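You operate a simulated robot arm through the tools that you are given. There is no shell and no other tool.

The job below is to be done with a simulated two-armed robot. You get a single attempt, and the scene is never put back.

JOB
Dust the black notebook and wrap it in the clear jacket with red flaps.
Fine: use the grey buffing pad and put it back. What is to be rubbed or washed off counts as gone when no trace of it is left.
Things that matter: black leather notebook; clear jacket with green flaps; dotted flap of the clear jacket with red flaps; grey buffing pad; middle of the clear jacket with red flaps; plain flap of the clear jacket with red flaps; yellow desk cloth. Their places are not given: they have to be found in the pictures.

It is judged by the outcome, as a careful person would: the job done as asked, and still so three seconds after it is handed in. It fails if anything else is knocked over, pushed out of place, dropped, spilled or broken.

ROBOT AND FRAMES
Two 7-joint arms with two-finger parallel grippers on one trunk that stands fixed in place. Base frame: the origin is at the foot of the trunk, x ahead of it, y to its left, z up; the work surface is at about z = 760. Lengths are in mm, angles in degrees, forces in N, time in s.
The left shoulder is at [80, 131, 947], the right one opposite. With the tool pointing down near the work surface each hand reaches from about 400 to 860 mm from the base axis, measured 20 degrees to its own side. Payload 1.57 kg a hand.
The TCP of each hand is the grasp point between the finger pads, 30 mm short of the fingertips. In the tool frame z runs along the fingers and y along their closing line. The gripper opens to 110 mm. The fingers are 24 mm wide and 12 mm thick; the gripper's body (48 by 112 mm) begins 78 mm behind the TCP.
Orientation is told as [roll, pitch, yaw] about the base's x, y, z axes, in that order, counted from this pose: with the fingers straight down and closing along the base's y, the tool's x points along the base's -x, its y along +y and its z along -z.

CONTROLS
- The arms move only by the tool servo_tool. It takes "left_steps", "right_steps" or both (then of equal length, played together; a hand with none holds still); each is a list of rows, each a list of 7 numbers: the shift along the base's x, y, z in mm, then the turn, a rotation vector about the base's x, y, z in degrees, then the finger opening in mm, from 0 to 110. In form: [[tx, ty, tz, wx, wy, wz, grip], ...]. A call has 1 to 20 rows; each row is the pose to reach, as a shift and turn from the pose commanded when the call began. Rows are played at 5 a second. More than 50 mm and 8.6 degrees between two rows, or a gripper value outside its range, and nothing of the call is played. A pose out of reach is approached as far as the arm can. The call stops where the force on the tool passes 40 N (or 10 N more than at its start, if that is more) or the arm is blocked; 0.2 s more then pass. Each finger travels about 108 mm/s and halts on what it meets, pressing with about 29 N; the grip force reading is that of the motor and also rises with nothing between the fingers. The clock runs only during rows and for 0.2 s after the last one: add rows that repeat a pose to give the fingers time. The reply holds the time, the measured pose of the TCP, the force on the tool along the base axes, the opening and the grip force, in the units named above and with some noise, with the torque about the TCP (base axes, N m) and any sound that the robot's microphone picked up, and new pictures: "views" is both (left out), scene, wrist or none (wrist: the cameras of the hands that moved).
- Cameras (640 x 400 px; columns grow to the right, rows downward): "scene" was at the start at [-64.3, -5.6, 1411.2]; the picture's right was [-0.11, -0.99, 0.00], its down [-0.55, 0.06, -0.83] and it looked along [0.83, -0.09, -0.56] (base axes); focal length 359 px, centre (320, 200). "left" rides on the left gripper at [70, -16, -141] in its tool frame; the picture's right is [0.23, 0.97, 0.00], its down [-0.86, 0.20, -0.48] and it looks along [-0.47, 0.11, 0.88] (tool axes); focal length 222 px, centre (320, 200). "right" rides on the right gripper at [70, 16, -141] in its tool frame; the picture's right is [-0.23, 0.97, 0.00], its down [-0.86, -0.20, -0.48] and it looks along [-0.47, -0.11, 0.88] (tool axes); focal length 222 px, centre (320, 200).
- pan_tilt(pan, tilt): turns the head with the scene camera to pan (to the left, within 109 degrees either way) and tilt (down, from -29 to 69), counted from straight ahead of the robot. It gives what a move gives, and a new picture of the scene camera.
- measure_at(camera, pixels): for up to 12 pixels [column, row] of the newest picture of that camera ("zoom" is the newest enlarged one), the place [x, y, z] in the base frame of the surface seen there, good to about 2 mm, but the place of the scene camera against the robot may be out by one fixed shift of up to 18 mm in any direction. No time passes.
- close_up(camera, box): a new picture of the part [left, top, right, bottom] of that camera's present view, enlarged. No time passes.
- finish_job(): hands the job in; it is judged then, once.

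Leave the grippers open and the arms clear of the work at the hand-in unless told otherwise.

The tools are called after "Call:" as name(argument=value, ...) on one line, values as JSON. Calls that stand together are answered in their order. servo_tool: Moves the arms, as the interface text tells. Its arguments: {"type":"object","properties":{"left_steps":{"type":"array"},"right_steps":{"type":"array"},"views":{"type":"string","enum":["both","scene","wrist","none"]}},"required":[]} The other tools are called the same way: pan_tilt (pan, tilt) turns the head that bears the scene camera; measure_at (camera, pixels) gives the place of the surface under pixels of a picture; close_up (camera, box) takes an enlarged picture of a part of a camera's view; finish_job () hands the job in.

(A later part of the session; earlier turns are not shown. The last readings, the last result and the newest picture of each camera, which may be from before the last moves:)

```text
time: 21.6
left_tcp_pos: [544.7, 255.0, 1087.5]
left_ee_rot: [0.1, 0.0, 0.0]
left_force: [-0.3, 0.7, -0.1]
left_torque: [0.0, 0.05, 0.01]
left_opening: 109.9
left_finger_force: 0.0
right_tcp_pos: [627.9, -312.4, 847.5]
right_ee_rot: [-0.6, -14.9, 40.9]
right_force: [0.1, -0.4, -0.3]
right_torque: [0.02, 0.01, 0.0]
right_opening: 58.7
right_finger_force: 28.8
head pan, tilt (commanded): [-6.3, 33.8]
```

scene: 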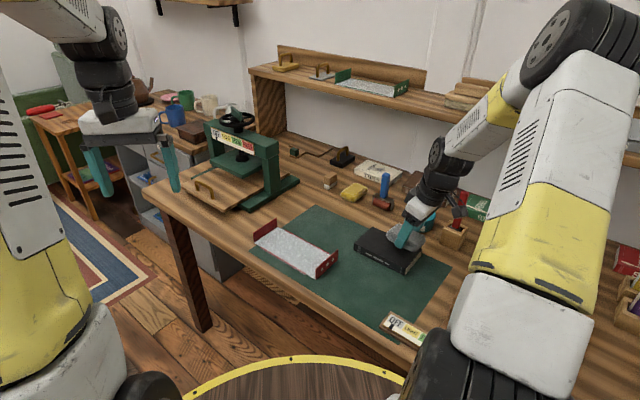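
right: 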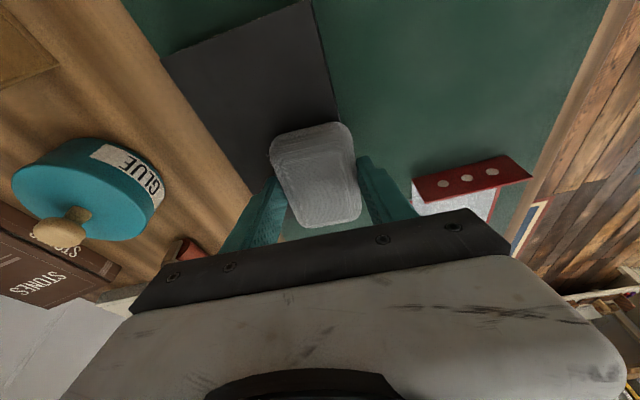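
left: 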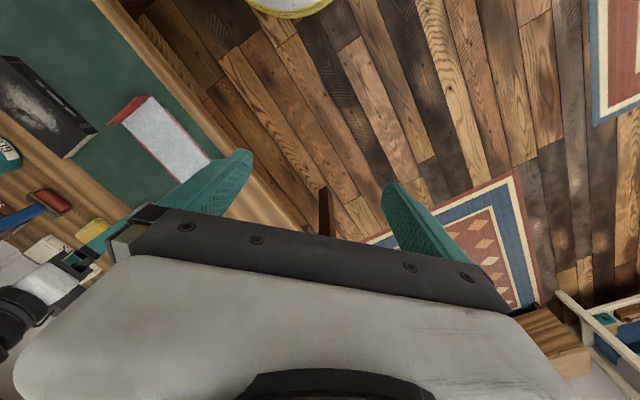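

Lifted clear. I move the hand up and towards the pad's home, stopping where the wrist camera and scene camera both see the cover.

Call:
servo_tool(right_steps=[[5, 5, 25, 0, 0, 0, 40], [29, 31, 40, 0, 0, 0, 40], [55, 58, 53, 0, 0, 0, 40], [85, 89, 53, 0, 0, 0, 40], [116, 123, 53, 0, 0, 0, 40], [116, 123, 53, 0, 0, 0, 40]], views="both")

Call:
close_up(camera="scene", box=[345, 215, 433, 280])

Call:
close_up(camera="right", box=[200, 0, 400, 120])

```text
time: 23.0
left_tcp_pos: [545.7, 255.7, 1087.2]
left_ee_rot: [-0.1, 0.1, 0.0]
left_force: [-0.4, -0.4, 0.6]
left_torque: [-0.04, 0.03, -0.01]
left_opening: 110.1
left_finger_force: 0.1
right_tcp_pos: [744.5, -187.8, 901.1]
right_ee_rot: [-0.5, -14.9, 41.0]
right_force: [-0.2, 0.3, -0.3]
right_torque: [0.0, 0.01, -0.02]
right_opening: 58.8
right_finger_force: 29.3
head pan, tilt (commanded): [-6.3, 33.8]
```

scene: 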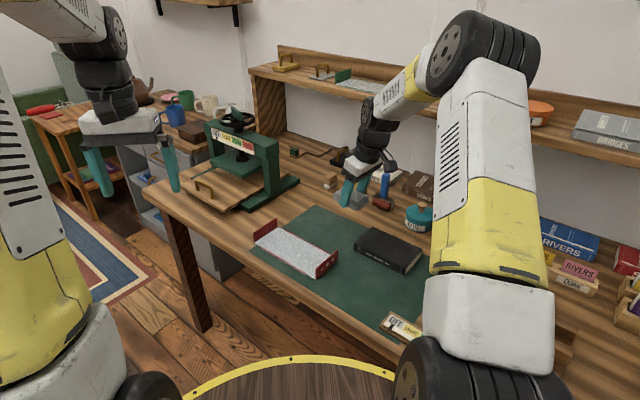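
right: 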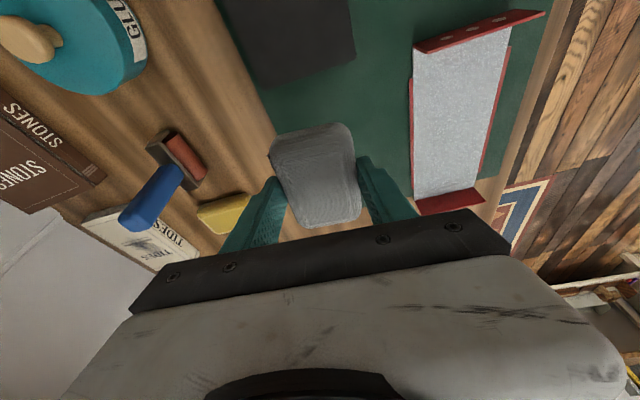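

```text
6.15 times, centred on (389, 248) of scene
```

zoom: 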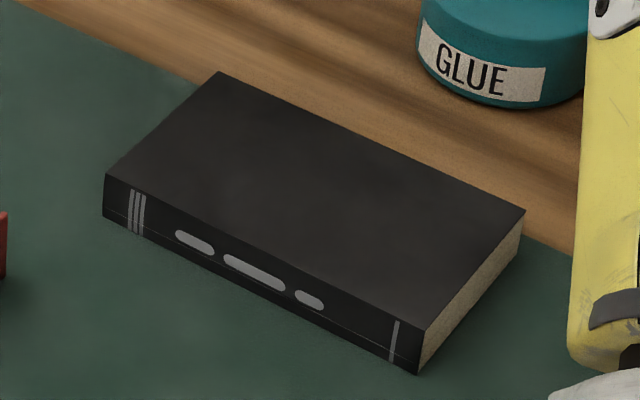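

```text
3.20 times, centred on (300, 60) of right
```

zoom: 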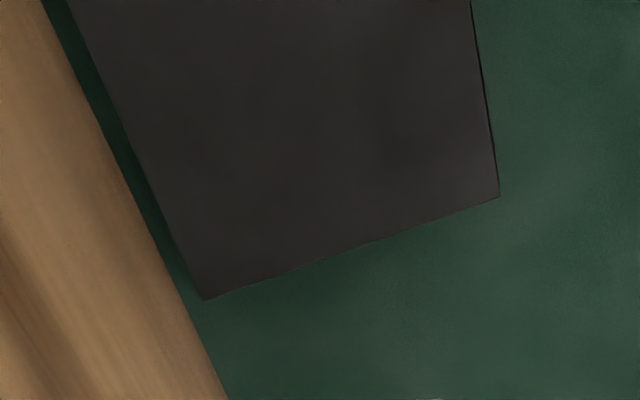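

The cover looks clean. I zoom further into the cover to be sure no trace remains.

Call:
close_up(camera="scene", box=[360, 225, 400, 250])

Call:
close_up(camera="scene", box=[385, 235, 425, 270])

Call:
close_up(camera="right", box=[210, 0, 360, 94])

```text
16.00 times, centred on (380, 238) of scene
```

zoom: 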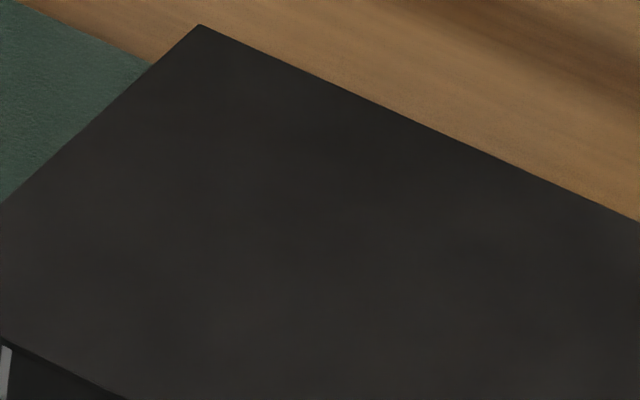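

```text
11.43 times, centred on (405, 252) of scene
```

zoom: 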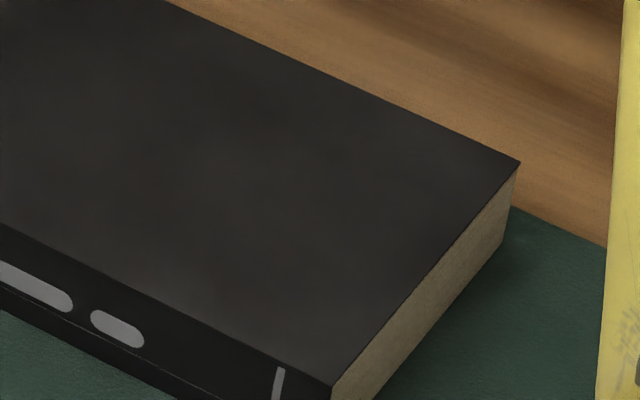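

```text
4.26 times, centred on (285, 47) of right
```

zoom: 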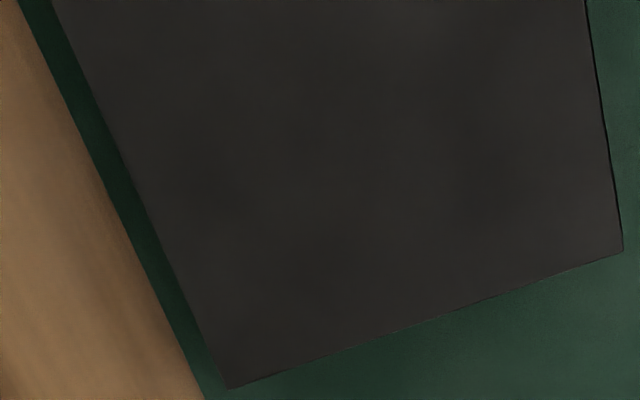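

No trace remains. I now carry the pad back to its pick-up spot, stopping a few mm above the table.

Call:
servo_tool(right_steps=[[30, 26, -3, 0, 0, 0, 40], [60, 52, -18, 0, 0, 0, 40], [88, 76, -38, 0, 0, 0, 40], [110, 95, -63, 0, 0, 0, 40], [112.7, 97.2, -83, 0, 0, 0, 40], [112.7, 97.2, -94, 0, 0, 0, 40], [112.7, 97.2, -99, 0, 0, 0, 40], [112.7, 97.2, -99, 0, 0, 0, 40]], views="both")

```text
time: 24.8
left_tcp_pos: [544.9, 257.2, 1086.6]
left_ee_rot: [0.0, 0.0, -0.1]
left_force: [-0.1, 0.0, -0.9]
left_torque: [0.04, 0.0, -0.03]
left_opening: 110.1
left_finger_force: 0.1
right_tcp_pos: [856.2, -92.2, 802.1]
right_ee_rot: [-0.5, -15.0, 41.0]
right_force: [0.3, 0.6, -0.7]
right_torque: [-0.01, 0.02, 0.01]
right_opening: 58.8
right_finger_force: 29.4
head pan, tilt (commanded): [-6.3, 33.8]
```

scene: 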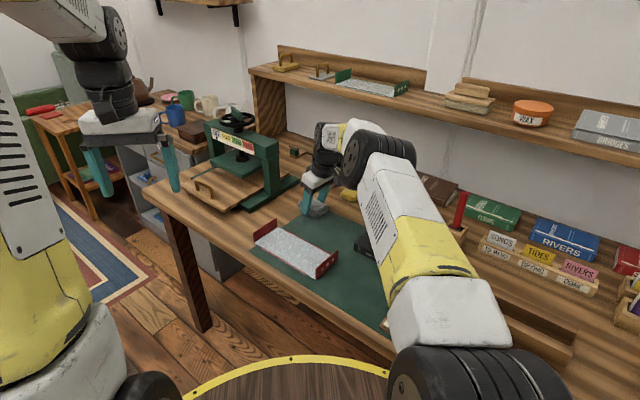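
right: 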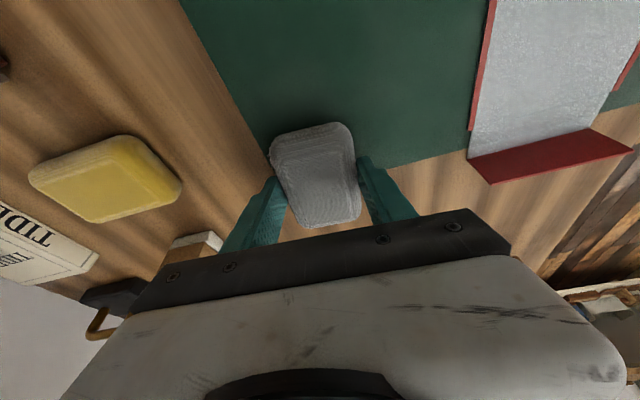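

I lower the last few millimetres until light contact.

Call:
servo_tool(right_steps=[[0.5, 0.8, -2, 0, 0, 0, 40], [0.5, 0.8, -3.5, 0, 0, 0, 40], [0.5, 0.8, -4.5, 0, 0, 0, 40], [0.5, 0.8, -4.5, 0, 0, 0, 40]], views="wrist")

```text
time: 25.8
left_tcp_pos: [545.4, 255.6, 1088.8]
left_ee_rot: [0.0, -0.1, 0.0]
left_force: [-0.9, 0.5, 0.3]
left_torque: [-0.02, 0.01, 0.01]
left_opening: 109.8
left_finger_force: 0.1
right_tcp_pos: [856.7, -90.8, 798.7]
right_ee_rot: [-0.5, -15.0, 41.1]
right_force: [-0.3, -0.4, -0.7]
right_torque: [0.0, 0.0, 0.02]
right_opening: 58.9
right_finger_force: 28.5
head pan, tilt (commanded): [-6.3, 33.8]
```

right: 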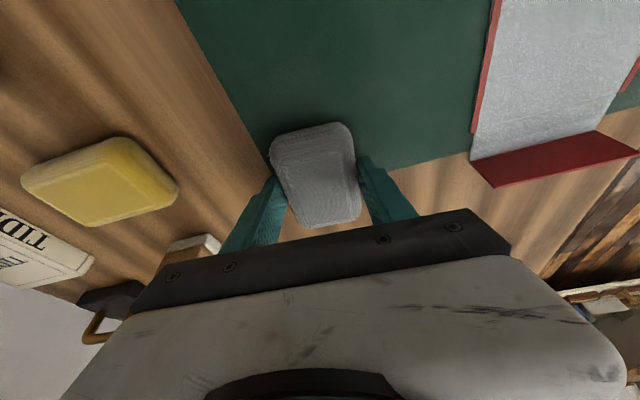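

Still no contact; continue down 1–2 mm.

Call:
servo_tool(right_steps=[[0, 0, -1, 0, 0, 0, 40], [0, 0, -1.8, 0, 0, 0, 40], [0, 0, -1.8, 0, 0, 0, 40]], views="none")

```text
time: 26.6
left_tcp_pos: [544.7, 256.7, 1087.5]
left_ee_rot: [0.0, 0.1, 0.0]
left_force: [0.3, 0.2, -0.2]
left_torque: [-0.01, 0.01, -0.03]
left_opening: 110.1
left_finger_force: 0.0
right_tcp_pos: [856.9, -91.6, 796.7]
right_ee_rot: [-0.6, -14.9, 40.9]
right_force: [-0.1, -0.3, 7.4]
right_torque: [0.19, 0.23, 0.04]
right_opening: 58.5
right_finger_force: 28.9
head pan, tilt (commanded): [-6.3, 33.8]
```

Contact at 7.4 N. I open the fingers evenly to 84 mm and lift straight up along the finger direction.

Call:
servo_tool(right_steps=[[0, 0, 0.5, 0, 0, 0, 62], [0, 0, 0.5, 0, 0, 0, 70], [0, 0, 0.5, 0, 0, 0, 84], [0, 0, 0.5, 0, 0, 0, 84], [0, 0, 15, 0, 0, 0, 84], [-3, -3, 40, 0, 0, 0, 84], [-6, -6, 80, 0, 0, 0, 84], [-6, -6, 80, 0, 0, 0, 84]], views="both")

Call:
measure_at(camera="right", pixels=[[300, 150], [315, 155]])

```text
time: 28.4
left_tcp_pos: [546.0, 256.0, 1087.4]
left_ee_rot: [-0.1, 0.1, -0.1]
left_force: [0.4, -0.4, 0.3]
left_torque: [0.01, -0.02, -0.01]
left_opening: 110.1
left_finger_force: 0.0
right_tcp_pos: [850.6, -96.2, 874.5]
right_ee_rot: [-0.5, -15.0, 41.0]
right_force: [0.5, -0.2, -0.1]
right_torque: [-0.03, -0.01, 0.01]
right_opening: 84.2
right_finger_force: 0.0
head pan, tilt (commanded): [-6.3, 33.8]
```

scene: 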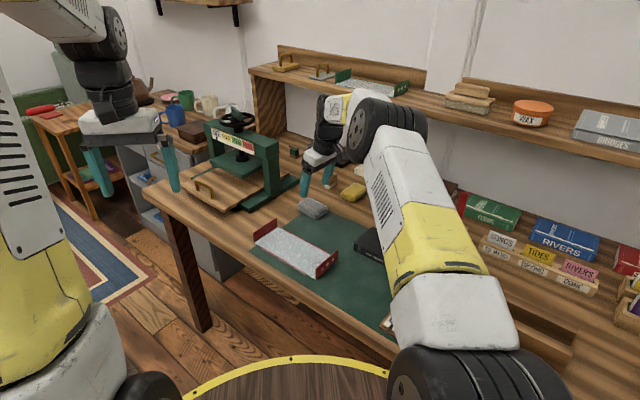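
right: 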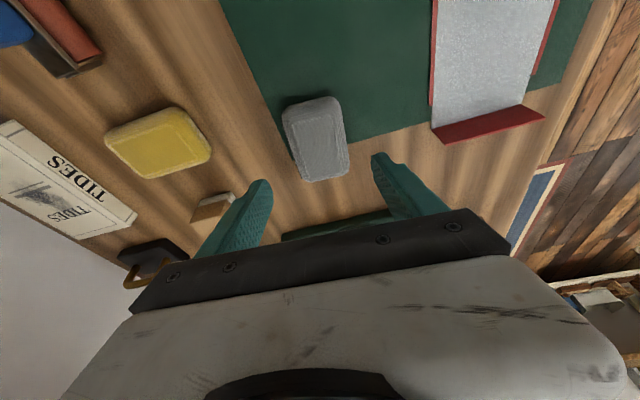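

```text
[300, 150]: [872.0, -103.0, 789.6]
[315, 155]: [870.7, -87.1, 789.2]
```

The pad is back in place, undisturbed. Next I bring the right hand back to vertical with yaw ≈45°, open to 110, hovering just past the notebook to re-measure its edges.

Call:
servo_tool(right_steps=[[-20, -16, 15, -1.4, 1.6, 0.6, 84], [-45, -36, 25, -2.8, 3.2, 1.2, 90], [-72, -58, 35, -4.2, 4.8, 1.8, 100], [-98, -79, 35, -5.6, 6.5, 2.4, 110], [-122, -98, 35, -7, 8.1, 3, 110], [-142, -114, 35, -8.4, 9.7, 3.6, 110], [-150, -120, 35, -9.84, 11.3, 4.2, 110], [-150, -120, 35, -9.84, 11.3, 4.2, 110]], views="both")

```text
time: 30.2
left_tcp_pos: [544.8, 256.2, 1088.4]
left_ee_rot: [0.1, -0.1, -0.1]
left_force: [-0.4, -0.2, -0.3]
left_torque: [0.0, 0.02, 0.01]
left_opening: 110.1
left_finger_force: 0.0
right_tcp_pos: [701.4, -217.2, 909.7]
right_ee_rot: [0.1, 0.0, 45.2]
right_force: [0.2, 0.5, 0.2]
right_torque: [0.01, 0.02, -0.02]
right_opening: 109.6
right_finger_force: 0.0
head pan, tilt (commanded): [-6.3, 33.8]
```

scene: 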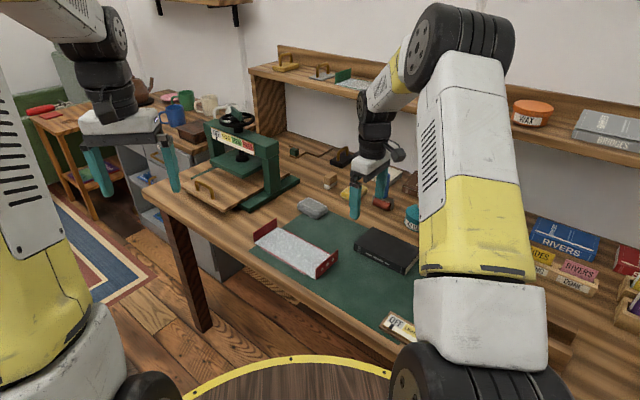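
right: 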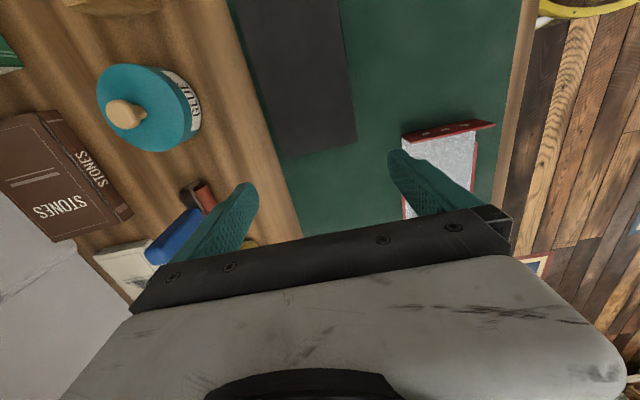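

I zoom into the notebook in the wrist view and measure points along its two long edges and near end.

Call:
close_up(camera="right", box=[210, 0, 400, 180])

```text
2.22 times, centred on (305, 90) of right
```

zoom: 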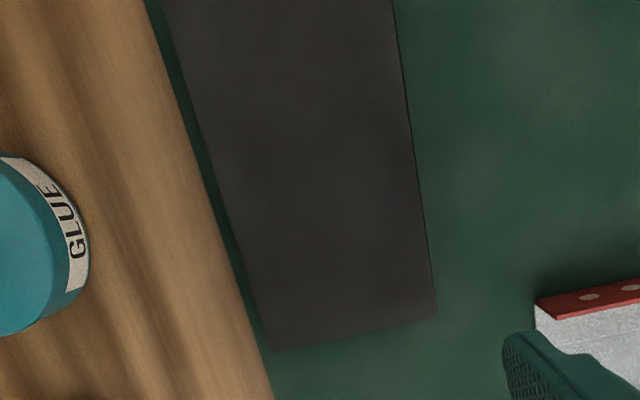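

Call:
measure_at(camera="zoom", pixels=[[278, 346], [228, 190], [183, 50], [433, 313], [416, 190], [397, 50], [355, 329], [170, 15], [393, 12], [250, 265], [425, 255], [300, 150]])

```text
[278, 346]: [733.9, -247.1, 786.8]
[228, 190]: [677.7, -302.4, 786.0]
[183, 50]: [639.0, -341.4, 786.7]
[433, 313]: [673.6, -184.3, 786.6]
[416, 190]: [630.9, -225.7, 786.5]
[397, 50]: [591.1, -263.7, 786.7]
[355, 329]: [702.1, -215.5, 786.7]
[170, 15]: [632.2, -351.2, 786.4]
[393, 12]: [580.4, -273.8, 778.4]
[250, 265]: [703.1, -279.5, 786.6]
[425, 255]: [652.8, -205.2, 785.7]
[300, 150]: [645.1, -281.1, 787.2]
```

Notebook centre ≈ (650.5,-267.5) at ~44.7°. For a better jacket measurement, I bring the left hand over it for a closer look.

Call:
servo_tool(left_steps=[[22, -33, -10, 0, 0, 0, 110], [45, -66, -25, 0, 0, 0, 110], [68, -98, -40, 0, 0, 0, 110], [90, -131, -55, 0, 0, 0, 110], [113, -164, -72, 0, 0, 0, 110], [135, -196, -88, 0, 0, 0, 110], [135, -196, -88, 0, 0, 0, 110]], views="wrist")

Call:
close_up(camera="left", box=[190, 20, 400, 200])

```text
time: 31.8
left_tcp_pos: [679.0, 60.0, 999.7]
left_ee_rot: [-0.1, 0.0, 0.0]
left_force: [0.4, -1.1, -0.5]
left_torque: [-0.04, 0.0, 0.03]
left_opening: 110.2
left_finger_force: 0.0
right_tcp_pos: [700.0, -216.8, 909.1]
right_ee_rot: [0.0, 0.0, 45.2]
right_force: [-0.7, -0.1, 0.2]
right_torque: [-0.03, -0.03, -0.01]
right_opening: 110.1
right_finger_force: 0.1
head pan, tilt (commanded): [-6.3, 33.8]
```

left: 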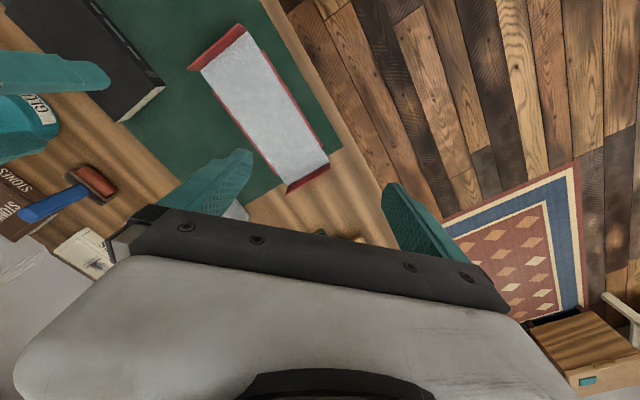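

```text
2.22 times, centred on (295, 110) of left
```

zoom: 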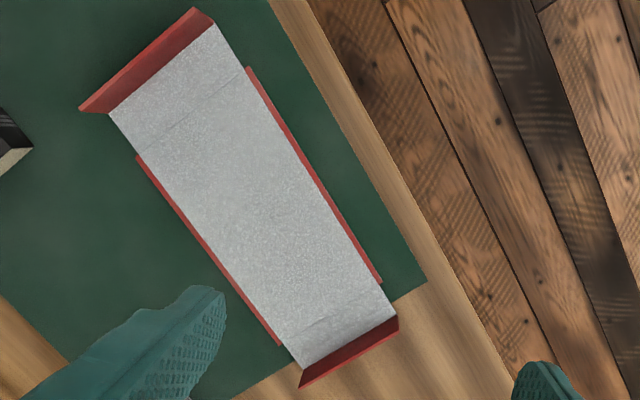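

Call:
measure_at(camera="zoom", pixels=[[250, 69], [138, 157], [380, 282], [281, 344], [215, 27], [111, 113], [395, 313], [303, 368], [190, 117], [330, 315], [260, 205], [330, 190]])

Call:
measure_at(camera="zoom", pixels=[[213, 240], [327, 188], [331, 186], [206, 242], [82, 109], [194, 11], [303, 385], [397, 332], [148, 66], [160, 73], [350, 345], [349, 356]])

```text
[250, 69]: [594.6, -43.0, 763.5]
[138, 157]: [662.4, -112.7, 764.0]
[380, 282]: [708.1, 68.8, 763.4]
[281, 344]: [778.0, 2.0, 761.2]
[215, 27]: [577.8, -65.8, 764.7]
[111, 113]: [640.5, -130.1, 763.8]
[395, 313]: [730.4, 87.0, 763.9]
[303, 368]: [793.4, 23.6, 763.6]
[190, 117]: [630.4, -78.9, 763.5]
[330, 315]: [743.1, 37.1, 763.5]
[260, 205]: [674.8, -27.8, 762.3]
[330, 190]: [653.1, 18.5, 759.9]
```

```text
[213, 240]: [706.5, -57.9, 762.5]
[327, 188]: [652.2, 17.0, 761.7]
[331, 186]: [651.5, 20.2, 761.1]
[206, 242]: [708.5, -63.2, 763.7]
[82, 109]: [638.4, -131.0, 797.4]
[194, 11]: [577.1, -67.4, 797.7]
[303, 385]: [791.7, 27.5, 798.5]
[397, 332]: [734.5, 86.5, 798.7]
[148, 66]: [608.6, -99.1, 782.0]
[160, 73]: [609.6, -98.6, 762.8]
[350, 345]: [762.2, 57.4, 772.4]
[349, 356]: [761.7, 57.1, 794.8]
```

Jacket: flap bases at u≈361.5 and 578 along the 45° axis, centre = (685.7,-21.1), flaps 35 mm tall. I retract the left hand and bring the right hand directly above the notebook (fingertips still above the cover).

Call:
servo_tool(right_steps=[[-12, -12.5, 0, 0, 0, -0.2, 110], [-25, -25.5, -10, 0, 0, -0.5, 110], [-38, -38.5, -25, 0, 0, -0.5, 110], [-49.5, -50.7, -45, 0, 0, -0.5, 110], [-49.5, -50.7, -65, 0, 0, -0.5, 110], [-49.5, -50.7, -82, 0, 0, -0.5, 110], [-49.5, -50.7, -82, 0, 0, -0.5, 110]], left_steps=[[-20, 33, 15, 0, 0, 0, 110], [-40, 66, 30, 0, 0, 0, 110], [-60, 98, 45, 0, 0, 0, 110], [-80, 131, 60, 0, 0, 0, 110], [-100, 164, 75, 0, 0, 0, 110], [-120, 200, 88, 0, 0, 0, 110], [-120, 200, 88, 0, 0, 0, 110]], views="both")

Call:
close_up(camera="scene", box=[335, 180, 445, 280])

```text
time: 33.4
left_tcp_pos: [559.7, 260.7, 1088.0]
left_ee_rot: [0.0, 0.0, 0.0]
left_force: [0.8, 0.6, 0.1]
left_torque: [-0.01, 0.0, 0.01]
left_opening: 109.9
left_finger_force: 0.1
right_tcp_pos: [652.6, -268.0, 829.7]
right_ee_rot: [0.0, 0.0, 44.7]
right_force: [0.3, -0.2, 1.3]
right_torque: [0.0, -0.05, 0.0]
right_opening: 109.8
right_finger_force: 0.1
head pan, tilt (commanded): [-6.3, 33.8]
```

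scene: 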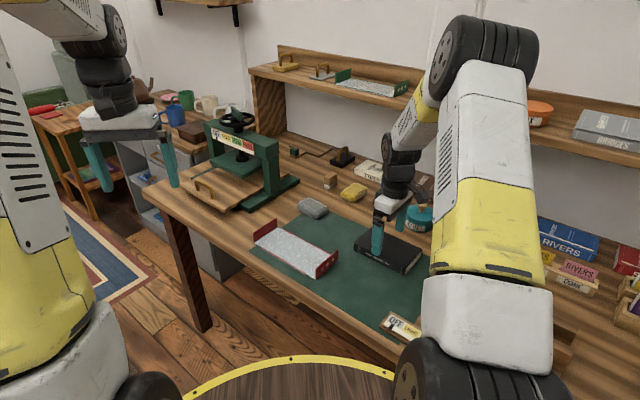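
right: 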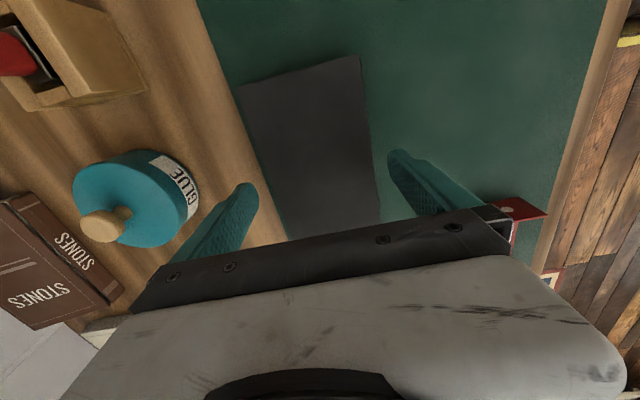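
left: 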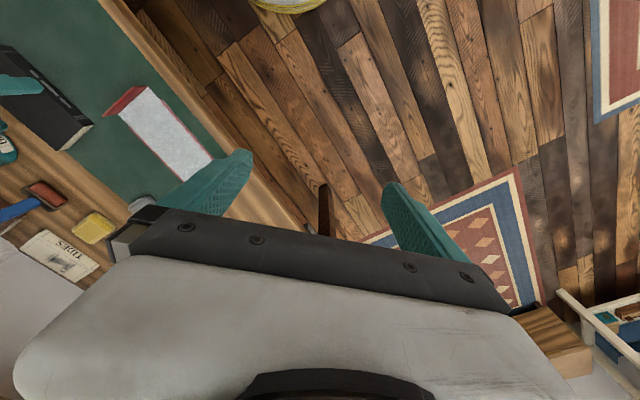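

```text
4.00 times, centred on (390, 230) of scene
```

zoom: 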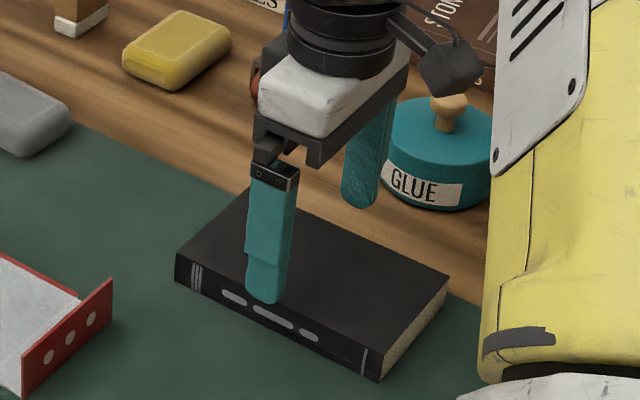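

Fingers straddle the book. Before descending I verify the lateral centring by measuring the cover's two long edges from this view.

Call:
measure_at(camera="right", pixels=[[246, 90], [262, 150], [280, 215], [360, 60], [368, 120], [376, 190], [300, 70], [325, 150]])

```text
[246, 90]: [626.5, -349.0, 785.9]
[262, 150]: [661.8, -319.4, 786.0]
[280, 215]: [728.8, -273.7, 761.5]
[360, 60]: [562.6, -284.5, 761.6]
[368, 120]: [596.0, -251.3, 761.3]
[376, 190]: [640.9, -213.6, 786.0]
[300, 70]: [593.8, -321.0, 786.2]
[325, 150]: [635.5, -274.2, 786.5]
```

Centred within ~2 mm. I descend to z≈800 (fingertips ~10 mm above the table) and close on the book.

Call:
servo_tool(right_steps=[[0, 0, -10, 0, 0, 0, 110], [0, 0, -20, 0, 0, 0, 110], [0, 0, -28, 0, 0, 0, 110], [0, 0, -28, 0, 0, 0, 110]], views="wrist")

```text
time: 34.4
left_tcp_pos: [560.8, 260.3, 1088.1]
left_ee_rot: [0.0, 0.1, 0.0]
left_force: [0.3, 0.1, 0.6]
left_torque: [0.01, 0.02, 0.02]
left_opening: 109.9
left_finger_force: 0.1
right_tcp_pos: [651.3, -268.0, 801.8]
right_ee_rot: [0.0, 0.1, 44.7]
right_force: [-0.4, -0.6, -0.9]
right_torque: [-0.01, -0.01, 0.01]
right_opening: 110.2
right_finger_force: 0.1
head pan, tilt (commanded): [-6.3, 33.8]
```

right: 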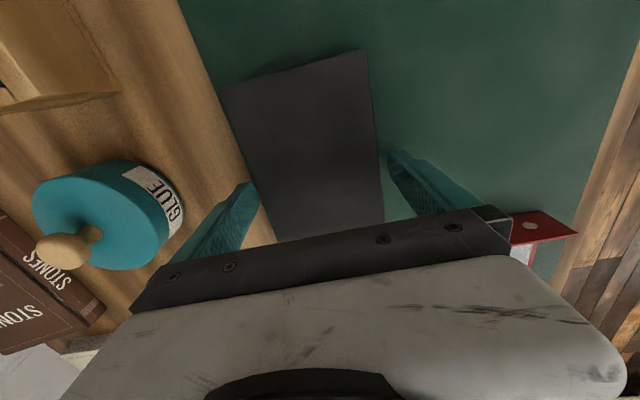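

No collision. Closing the fingers on the notebook's long sides.

Call:
servo_tool(right_steps=[[0, 0, -1, 0, 0, 0, 100], [0, 0, -1, 0, 0, 0, 90], [0, 0, -1, 0, 0, 0, 75], [0, 0, -1, 0, 0, 0, 75]], views="wrist")

```text
time: 35.4
left_tcp_pos: [560.2, 260.3, 1087.0]
left_ee_rot: [-0.1, 0.0, 0.0]
left_force: [0.0, -0.6, 0.5]
left_torque: [0.0, -0.01, -0.03]
left_opening: 109.9
left_finger_force: 0.0
right_tcp_pos: [650.9, -267.6, 800.5]
right_ee_rot: [-0.1, 0.0, 44.7]
right_force: [0.9, -2.0, 1.3]
right_torque: [0.06, 0.14, 0.04]
right_opening: 93.5
right_finger_force: 29.0
head pan, tilt (commanded): [-6.3, 33.8]
```

right: 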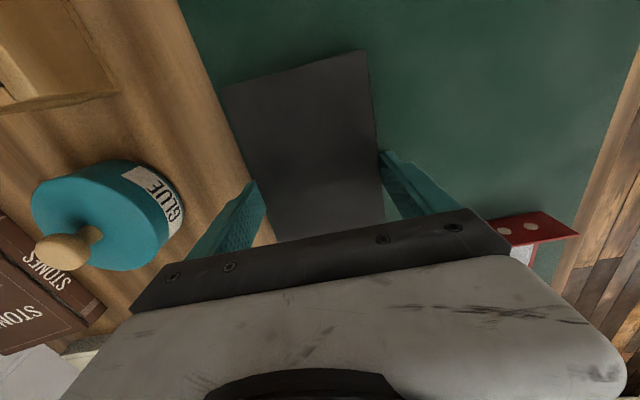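

Gripped at 93.5 mm with 29 N. I lift 75 mm and check the hold.

Call:
servo_tool(right_steps=[[0, 0, 6, 0, 0, 0, 75], [0, 0, 20, 0, 0, 0, 75], [0, 0, 45, 0, 0, 0, 75], [0, 0, 75, 0, 0, 0, 75], [0, 0, 75, 0, 0, 0, 75]], views="both")

Call:
close_up(camera="scene", box=[335, 160, 445, 280])

```text
time: 36.6
left_tcp_pos: [559.3, 261.5, 1088.5]
left_ee_rot: [0.0, 0.0, 0.0]
left_force: [0.5, 0.2, 0.5]
left_torque: [-0.01, -0.02, 0.02]
left_opening: 109.8
left_finger_force: 0.1
right_tcp_pos: [651.9, -266.5, 876.5]
right_ee_rot: [0.0, 0.0, 44.8]
right_force: [-0.6, -0.8, -2.3]
right_torque: [-0.01, 0.03, -0.02]
right_opening: 93.4
right_finger_force: 28.6
head pan, tilt (commanded): [-6.3, 33.8]
```

scene: 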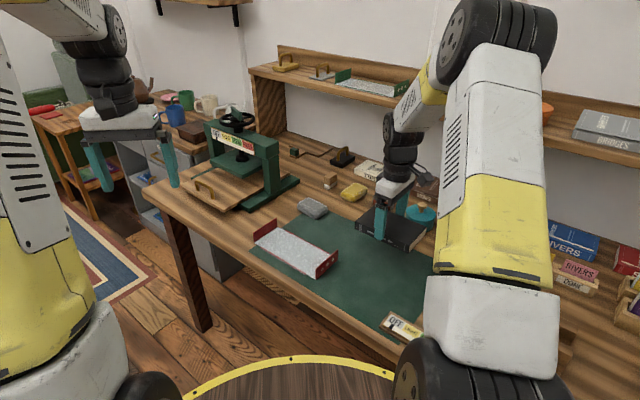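
right: 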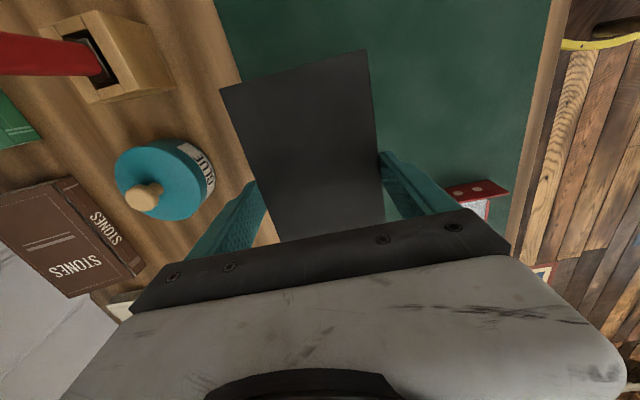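

```text
3.33 times, centred on (390, 220) of scene
```

zoom: 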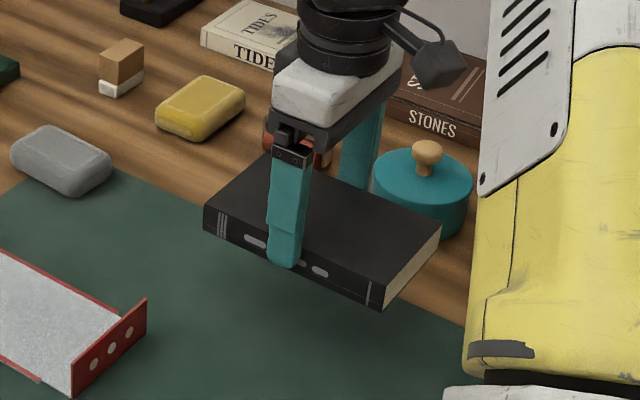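

The book is held level. I carry it over the jacket's middle, with the book's underside well above the 798 mm flap tops.

Call:
servo_tool(right_steps=[[3, 20, 0, 0, 0, 0, 75], [8, 55, 0, 0, 0, 0.1, 75], [14, 97, 0, 0, 0, 0.2, 75], [20, 139, 0, 0, 0, 0.3, 75], [26, 181, 0, 0, 0, 0.3, 75], [31, 220, 0, 0, 0, 0.3, 75], [35, 247, 0, 0, 0, 0.3, 75], [35, 247, 0, 0, 0, 0.3, 75]], views="both")

Call:
close_up(camera="scene", box=[235, 180, 355, 290])

```text
time: 38.4
left_tcp_pos: [560.4, 260.4, 1087.9]
left_ee_rot: [0.0, -0.1, 0.1]
left_force: [-0.7, -1.6, 0.3]
left_torque: [-0.03, 0.02, 0.01]
left_opening: 110.1
left_finger_force: 0.1
right_tcp_pos: [686.6, -19.5, 874.1]
right_ee_rot: [0.0, 0.0, 45.0]
right_force: [-0.7, 0.4, -1.7]
right_torque: [0.02, -0.01, 0.02]
right_opening: 93.2
right_finger_force: 29.1
head pan, tilt (commanded): [-6.3, 33.8]
```

scene: 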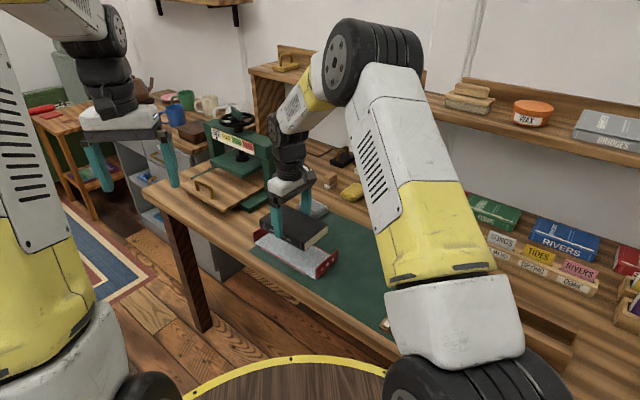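
right: 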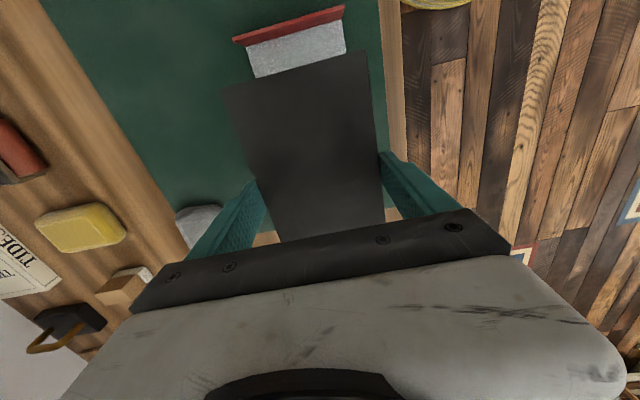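

```text
3.64 times, centred on (295, 235) of scene
```

zoom: 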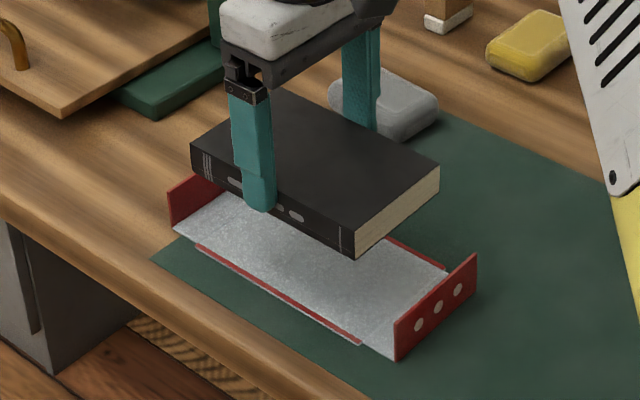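

I measure the book's near end against the dotted flap from the wrist view to check alignment before lowering.

Call:
measure_at(camera="right", pixels=[[226, 90], [364, 54], [295, 73], [249, 47], [343, 25], [240, 41], [341, 10], [250, 70], [344, 46], [240, 120], [371, 100]])

```text
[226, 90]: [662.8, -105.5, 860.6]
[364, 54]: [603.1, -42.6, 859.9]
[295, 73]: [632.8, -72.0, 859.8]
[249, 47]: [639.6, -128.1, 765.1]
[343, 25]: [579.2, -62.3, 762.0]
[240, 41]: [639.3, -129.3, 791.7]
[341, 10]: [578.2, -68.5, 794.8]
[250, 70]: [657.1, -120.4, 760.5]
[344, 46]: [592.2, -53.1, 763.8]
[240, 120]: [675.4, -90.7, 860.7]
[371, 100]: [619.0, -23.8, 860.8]
```

Book end sits at u≈395 vs panel start 389.5, lateral centre matches within 1 mm. I lower it straight down to just above the panel.

Call:
servo_tool(right_steps=[[0, 0, -15, 0, 0, 0, 75], [0, 0, -32, 0, 0, 0, 75], [0, 0, -48, 0, 0, 0, 75], [0, 0, -60, 0, 0, 0, 75], [0, 0, -67, 0, 0, 0, 75], [0, 0, -67, 0, 0, 0, 75]], views="both")

Call:
close_up(camera="scene", box=[235, 180, 355, 290])

```text
time: 39.8
left_tcp_pos: [560.1, 262.3, 1088.1]
left_ee_rot: [0.0, 0.0, 0.0]
left_force: [0.5, 1.5, 0.4]
left_torque: [-0.03, 0.0, 0.0]
left_opening: 110.0
left_finger_force: 0.1
right_tcp_pos: [687.2, -20.4, 806.9]
right_ee_rot: [0.0, 0.0, 45.0]
right_force: [0.6, 0.8, -1.5]
right_torque: [-0.02, 0.01, 0.0]
right_opening: 93.5
right_finger_force: 28.7
head pan, tilt (commanded): [-6.3, 33.8]
```

scene: 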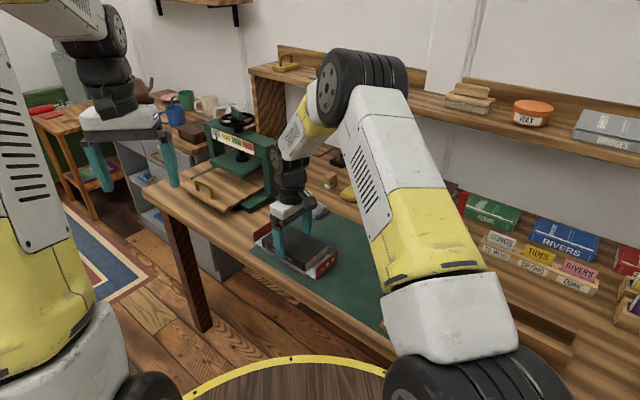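
right: 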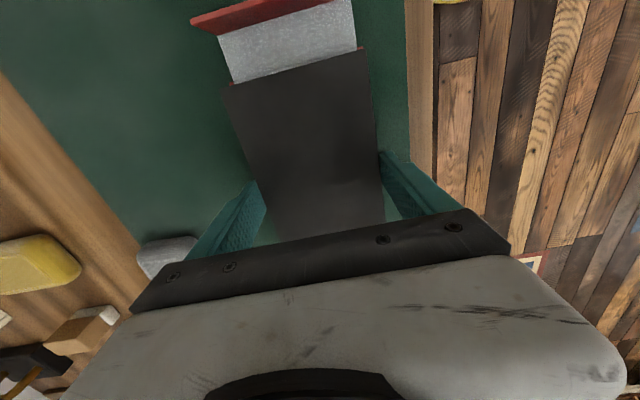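

```text
3.64 times, centred on (295, 235) of scene
```

zoom: 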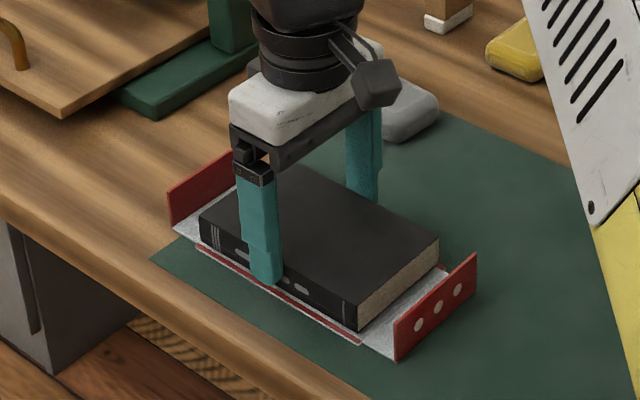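

Looks centred. I lower the last few millimetres until the book rests on the panel.

Call:
servo_tool(right_steps=[[0, 0, -1.5, 0, 0, 0, 75], [0, 0, -2.5, 0, 0, 0, 75], [0, 0, -3.5, 0, 0, 0, 75], [0, 0, -3.5, 0, 0, 0, 75]], views="wrist")

```text
time: 40.8
left_tcp_pos: [561.1, 261.3, 1087.3]
left_ee_rot: [0.0, 0.0, -0.1]
left_force: [0.3, -0.9, 0.4]
left_torque: [0.0, 0.0, 0.0]
left_opening: 109.8
left_finger_force: 0.0
right_tcp_pos: [686.1, -19.9, 803.8]
right_ee_rot: [-0.1, 0.0, 45.0]
right_force: [-0.8, -0.3, -2.9]
right_torque: [0.04, 0.04, 0.0]
right_opening: 93.3
right_finger_force: 29.0
head pan, tilt (commanded): [-6.3, 33.8]
```

right: 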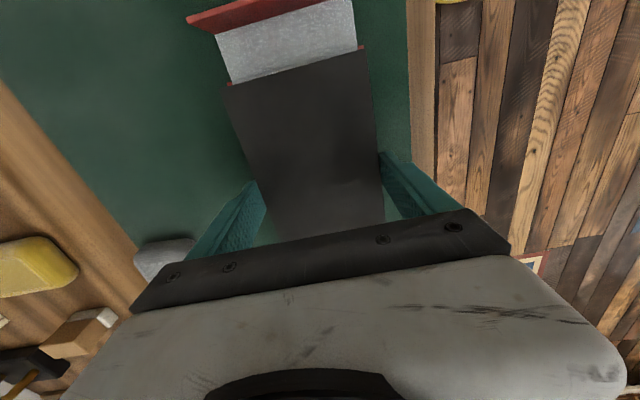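

Not resting yet (still −2.9 N of weight). A couple more millimetres.

Call:
servo_tool(right_steps=[[0, 0, -1, 0, 0, 0, 75], [0, 0, -1.5, 0, 0, 0, 75], [0, 0, -1.5, 0, 0, 0, 75]], views="none")

```text
time: 41.6
left_tcp_pos: [560.4, 260.4, 1088.7]
left_ee_rot: [0.0, -0.1, -0.1]
left_force: [0.2, -0.6, 0.4]
left_torque: [0.01, 0.02, 0.01]
left_opening: 110.1
left_finger_force: 0.1
right_tcp_pos: [686.6, -19.8, 803.2]
right_ee_rot: [0.0, -0.1, 45.1]
right_force: [-0.4, 0.0, 3.1]
right_torque: [-0.07, 0.17, 0.0]
right_opening: 93.6
right_finger_force: 28.6
head pan, tilt (commanded): [-6.3, 33.8]
```

Contact made (now +3.1 N). I open the fingers and lift straight up.

Call:
servo_tool(right_steps=[[0, 0, 0, 0, 0, 0, 98], [0, 0, 0, 0, 0, 0, 108], [0, 0, 0, 0, 0, 0, 110], [0, 0, 5, 0, 0, 0, 110], [0, 0, 25, 0, 0, 0, 110], [0, 0, 65, 0, 0, 0, 110], [0, 0, 110, 0, 0, 0, 110], [0, 0, 110, 0, 0, 0, 110]], views="both")

Call:
close_up(camera="right", box=[180, 0, 440, 163])

```text
time: 43.4
left_tcp_pos: [560.3, 261.9, 1089.0]
left_ee_rot: [0.0, 0.0, 0.0]
left_force: [0.1, 0.8, 0.3]
left_torque: [0.0, -0.01, 0.01]
left_opening: 109.9
left_finger_force: 0.0
right_tcp_pos: [685.9, -18.8, 912.4]
right_ee_rot: [0.0, 0.0, 45.0]
right_force: [-0.1, -0.1, -0.1]
right_torque: [0.01, 0.03, 0.01]
right_opening: 110.0
right_finger_force: 0.1
head pan, tilt (commanded): [-6.3, 33.8]
```

scene: 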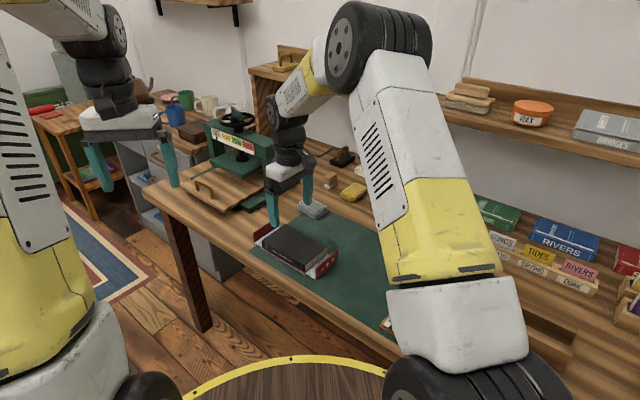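
right: 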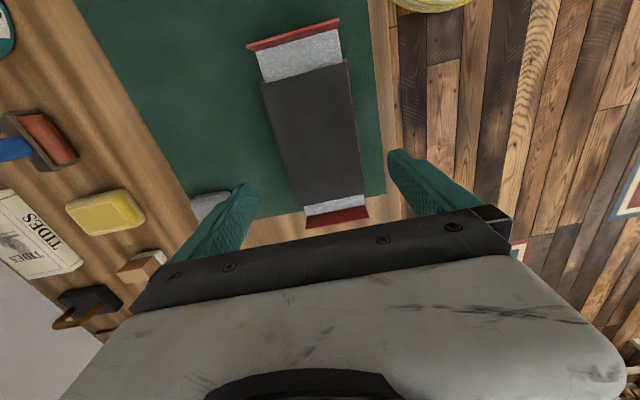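

```text
2.45 times, centred on (310, 82) of right
```

zoom: 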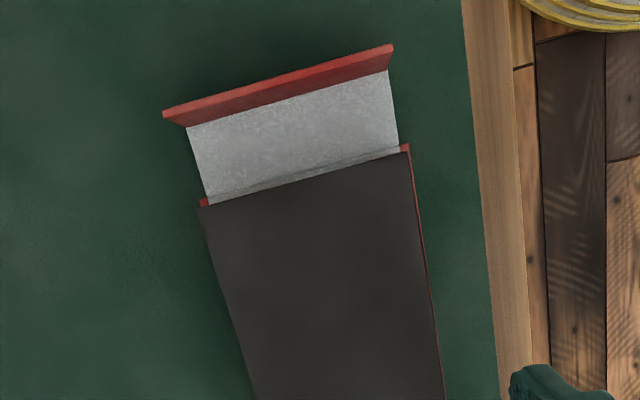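

The book lies on the panel. I zoom over the whole jacket and measure both ends.

Call:
close_up(camera="right", box=[200, 0, 440, 240])

Call:
measure_at(camera="right", pixels=[[264, 85], [345, 65], [362, 193], [304, 205], [309, 215], [365, 205], [261, 82], [344, 58], [306, 205], [364, 196], [336, 210], [337, 217]])

```text
1.67 times, centred on (320, 120) of right
```

zoom: 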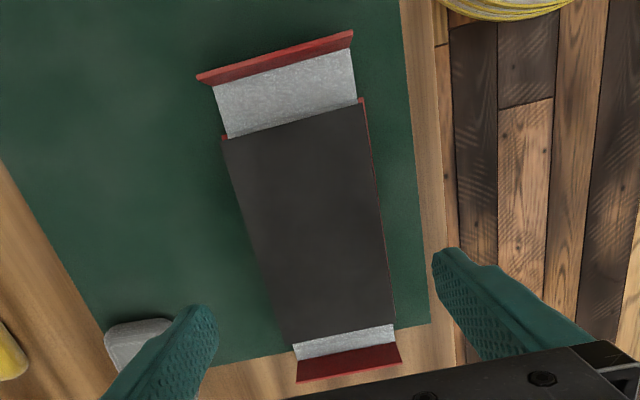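

```text
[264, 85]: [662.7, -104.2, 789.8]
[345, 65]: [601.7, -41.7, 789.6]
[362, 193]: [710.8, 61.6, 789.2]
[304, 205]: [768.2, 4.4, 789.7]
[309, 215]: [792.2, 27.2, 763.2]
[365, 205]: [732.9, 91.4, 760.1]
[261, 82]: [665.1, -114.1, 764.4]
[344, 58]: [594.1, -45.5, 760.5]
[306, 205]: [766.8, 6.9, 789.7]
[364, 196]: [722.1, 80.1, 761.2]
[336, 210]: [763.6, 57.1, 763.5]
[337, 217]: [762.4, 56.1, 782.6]
```

The book is centred: u from 395 to 547 within panel 389.5–550.5, laterally centred too. For folding I'd push both flaps inward from opposite ends with both hands so the light jacket can't slide. First I check clearance around the plain-flap end near the press board.

Call:
measure_at(camera="scene", pixels=[[222, 211], [180, 185], [215, 172], [262, 195], [204, 190], [240, 208], [270, 208], [262, 232], [283, 193], [243, 236], [225, 235], [320, 209]])

Call:
close_up(camera="scene", box=[140, 140, 350, 285])

```text
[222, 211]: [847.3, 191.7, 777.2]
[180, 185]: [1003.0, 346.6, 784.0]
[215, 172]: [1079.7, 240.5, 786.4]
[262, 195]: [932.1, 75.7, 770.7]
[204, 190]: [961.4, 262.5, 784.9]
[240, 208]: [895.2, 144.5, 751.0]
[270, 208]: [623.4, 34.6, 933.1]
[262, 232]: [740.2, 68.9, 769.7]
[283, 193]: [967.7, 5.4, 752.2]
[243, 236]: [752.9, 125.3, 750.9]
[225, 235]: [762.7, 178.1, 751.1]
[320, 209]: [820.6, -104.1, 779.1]
```

```text
2.76 times, centred on (245, 212) of scene
```

zoom: 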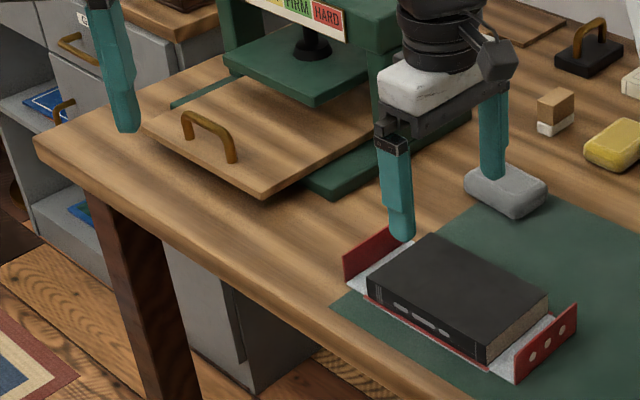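

Clear. I move the right hand to just outside the dotted flap and the left hand (yaw +45°) to just outside the plain flap, both hovering with fingertips above flap height, fingers ~50 mm apart.

Call:
servo_tool(right_steps=[[-11, -11, 0, 0, 0, 0, 100], [-24, -24, 0, 0, 0, 0, 90], [-38, -38, 0, 0, 0, 0, 80], [-52, -52, 0, 0, 0, 0, 70], [-66, -67, -10, 0, 0, 0, 60], [-80, -82, -20, 0, 0, 0, 50], [-95, -97, -35, 0, 0, 0, 50], [-95, -97, -50, 0, 0, 0, 50], [-95, -97, -62, 0, 0, 0, 50], [-95, -97, -62, 0, 0, 0, 50], [-95, -97, -62, 0, 0, 0, 50]], left_steps=[[22, -19, -24, 0, 0, 4.5, 100], [44, -38, -48, 0, 0, 9, 90], [66, -57, -72, 0, 0, 13.5, 80], [88, -76, -96, 0, 0, 18, 70], [110, -95, -120, 0, 0, 22.5, 60], [132, -114, -144, 0, 0, 27, 50], [154, -133, -168, 0, 0, 31.5, 50], [176, -152, -192, 0, 0, 36, 50], [198, -171, -216, 0, 0, 40.5, 50], [220, -188, -236, 0, 0, 45, 50], [220, -188, -236, 0, 0, 45, 50]], views="both")

Call:
close_up(camera="scene", box=[220, 150, 380, 290])

```text
time: 45.8
left_tcp_pos: [781.0, 70.8, 851.2]
left_ee_rot: [0.0, 0.0, 45.0]
left_force: [-0.2, -0.1, 0.5]
left_torque: [0.01, 0.0, -0.01]
left_opening: 50.2
left_finger_force: 0.1
right_tcp_pos: [591.0, -117.5, 849.5]
right_ee_rot: [0.0, 0.1, 45.0]
right_force: [0.3, 0.9, -0.5]
right_torque: [0.02, 0.01, -0.01]
right_opening: 50.3
right_finger_force: 0.0
head pan, tilt (commanded): [-6.3, 33.8]
```

scene: 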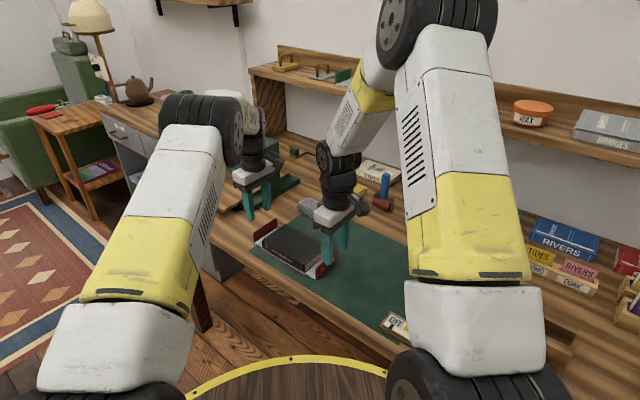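
right: 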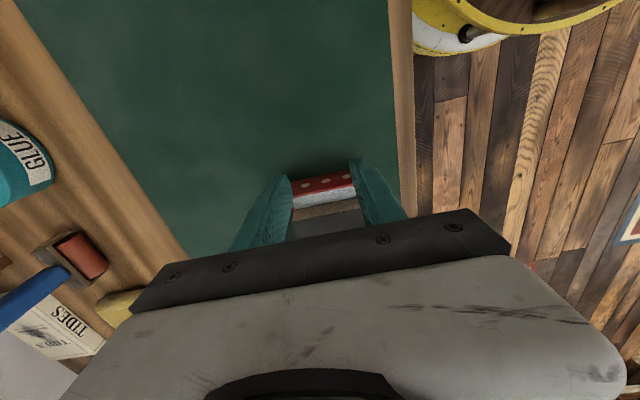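
left: 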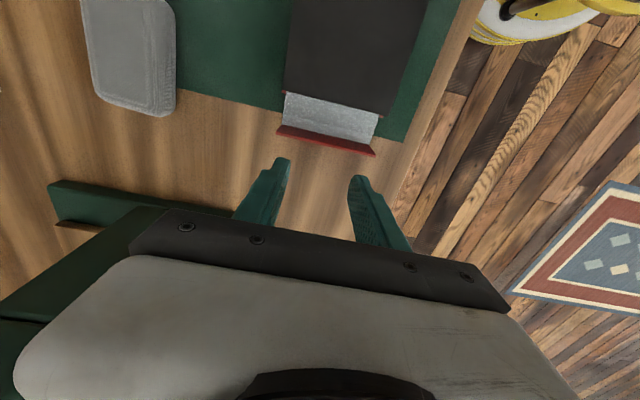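

```text
2.86 times, centred on (300, 220) of scene
```

zoom: 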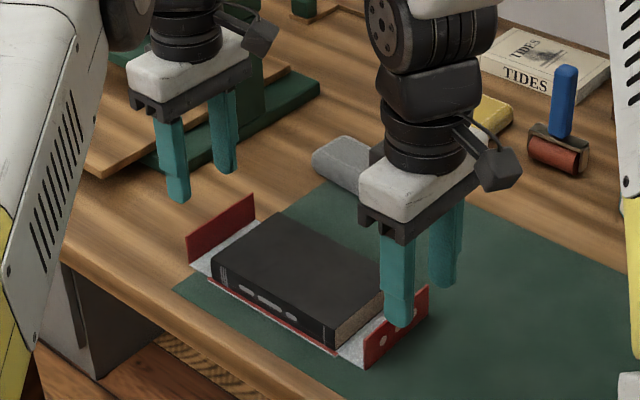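

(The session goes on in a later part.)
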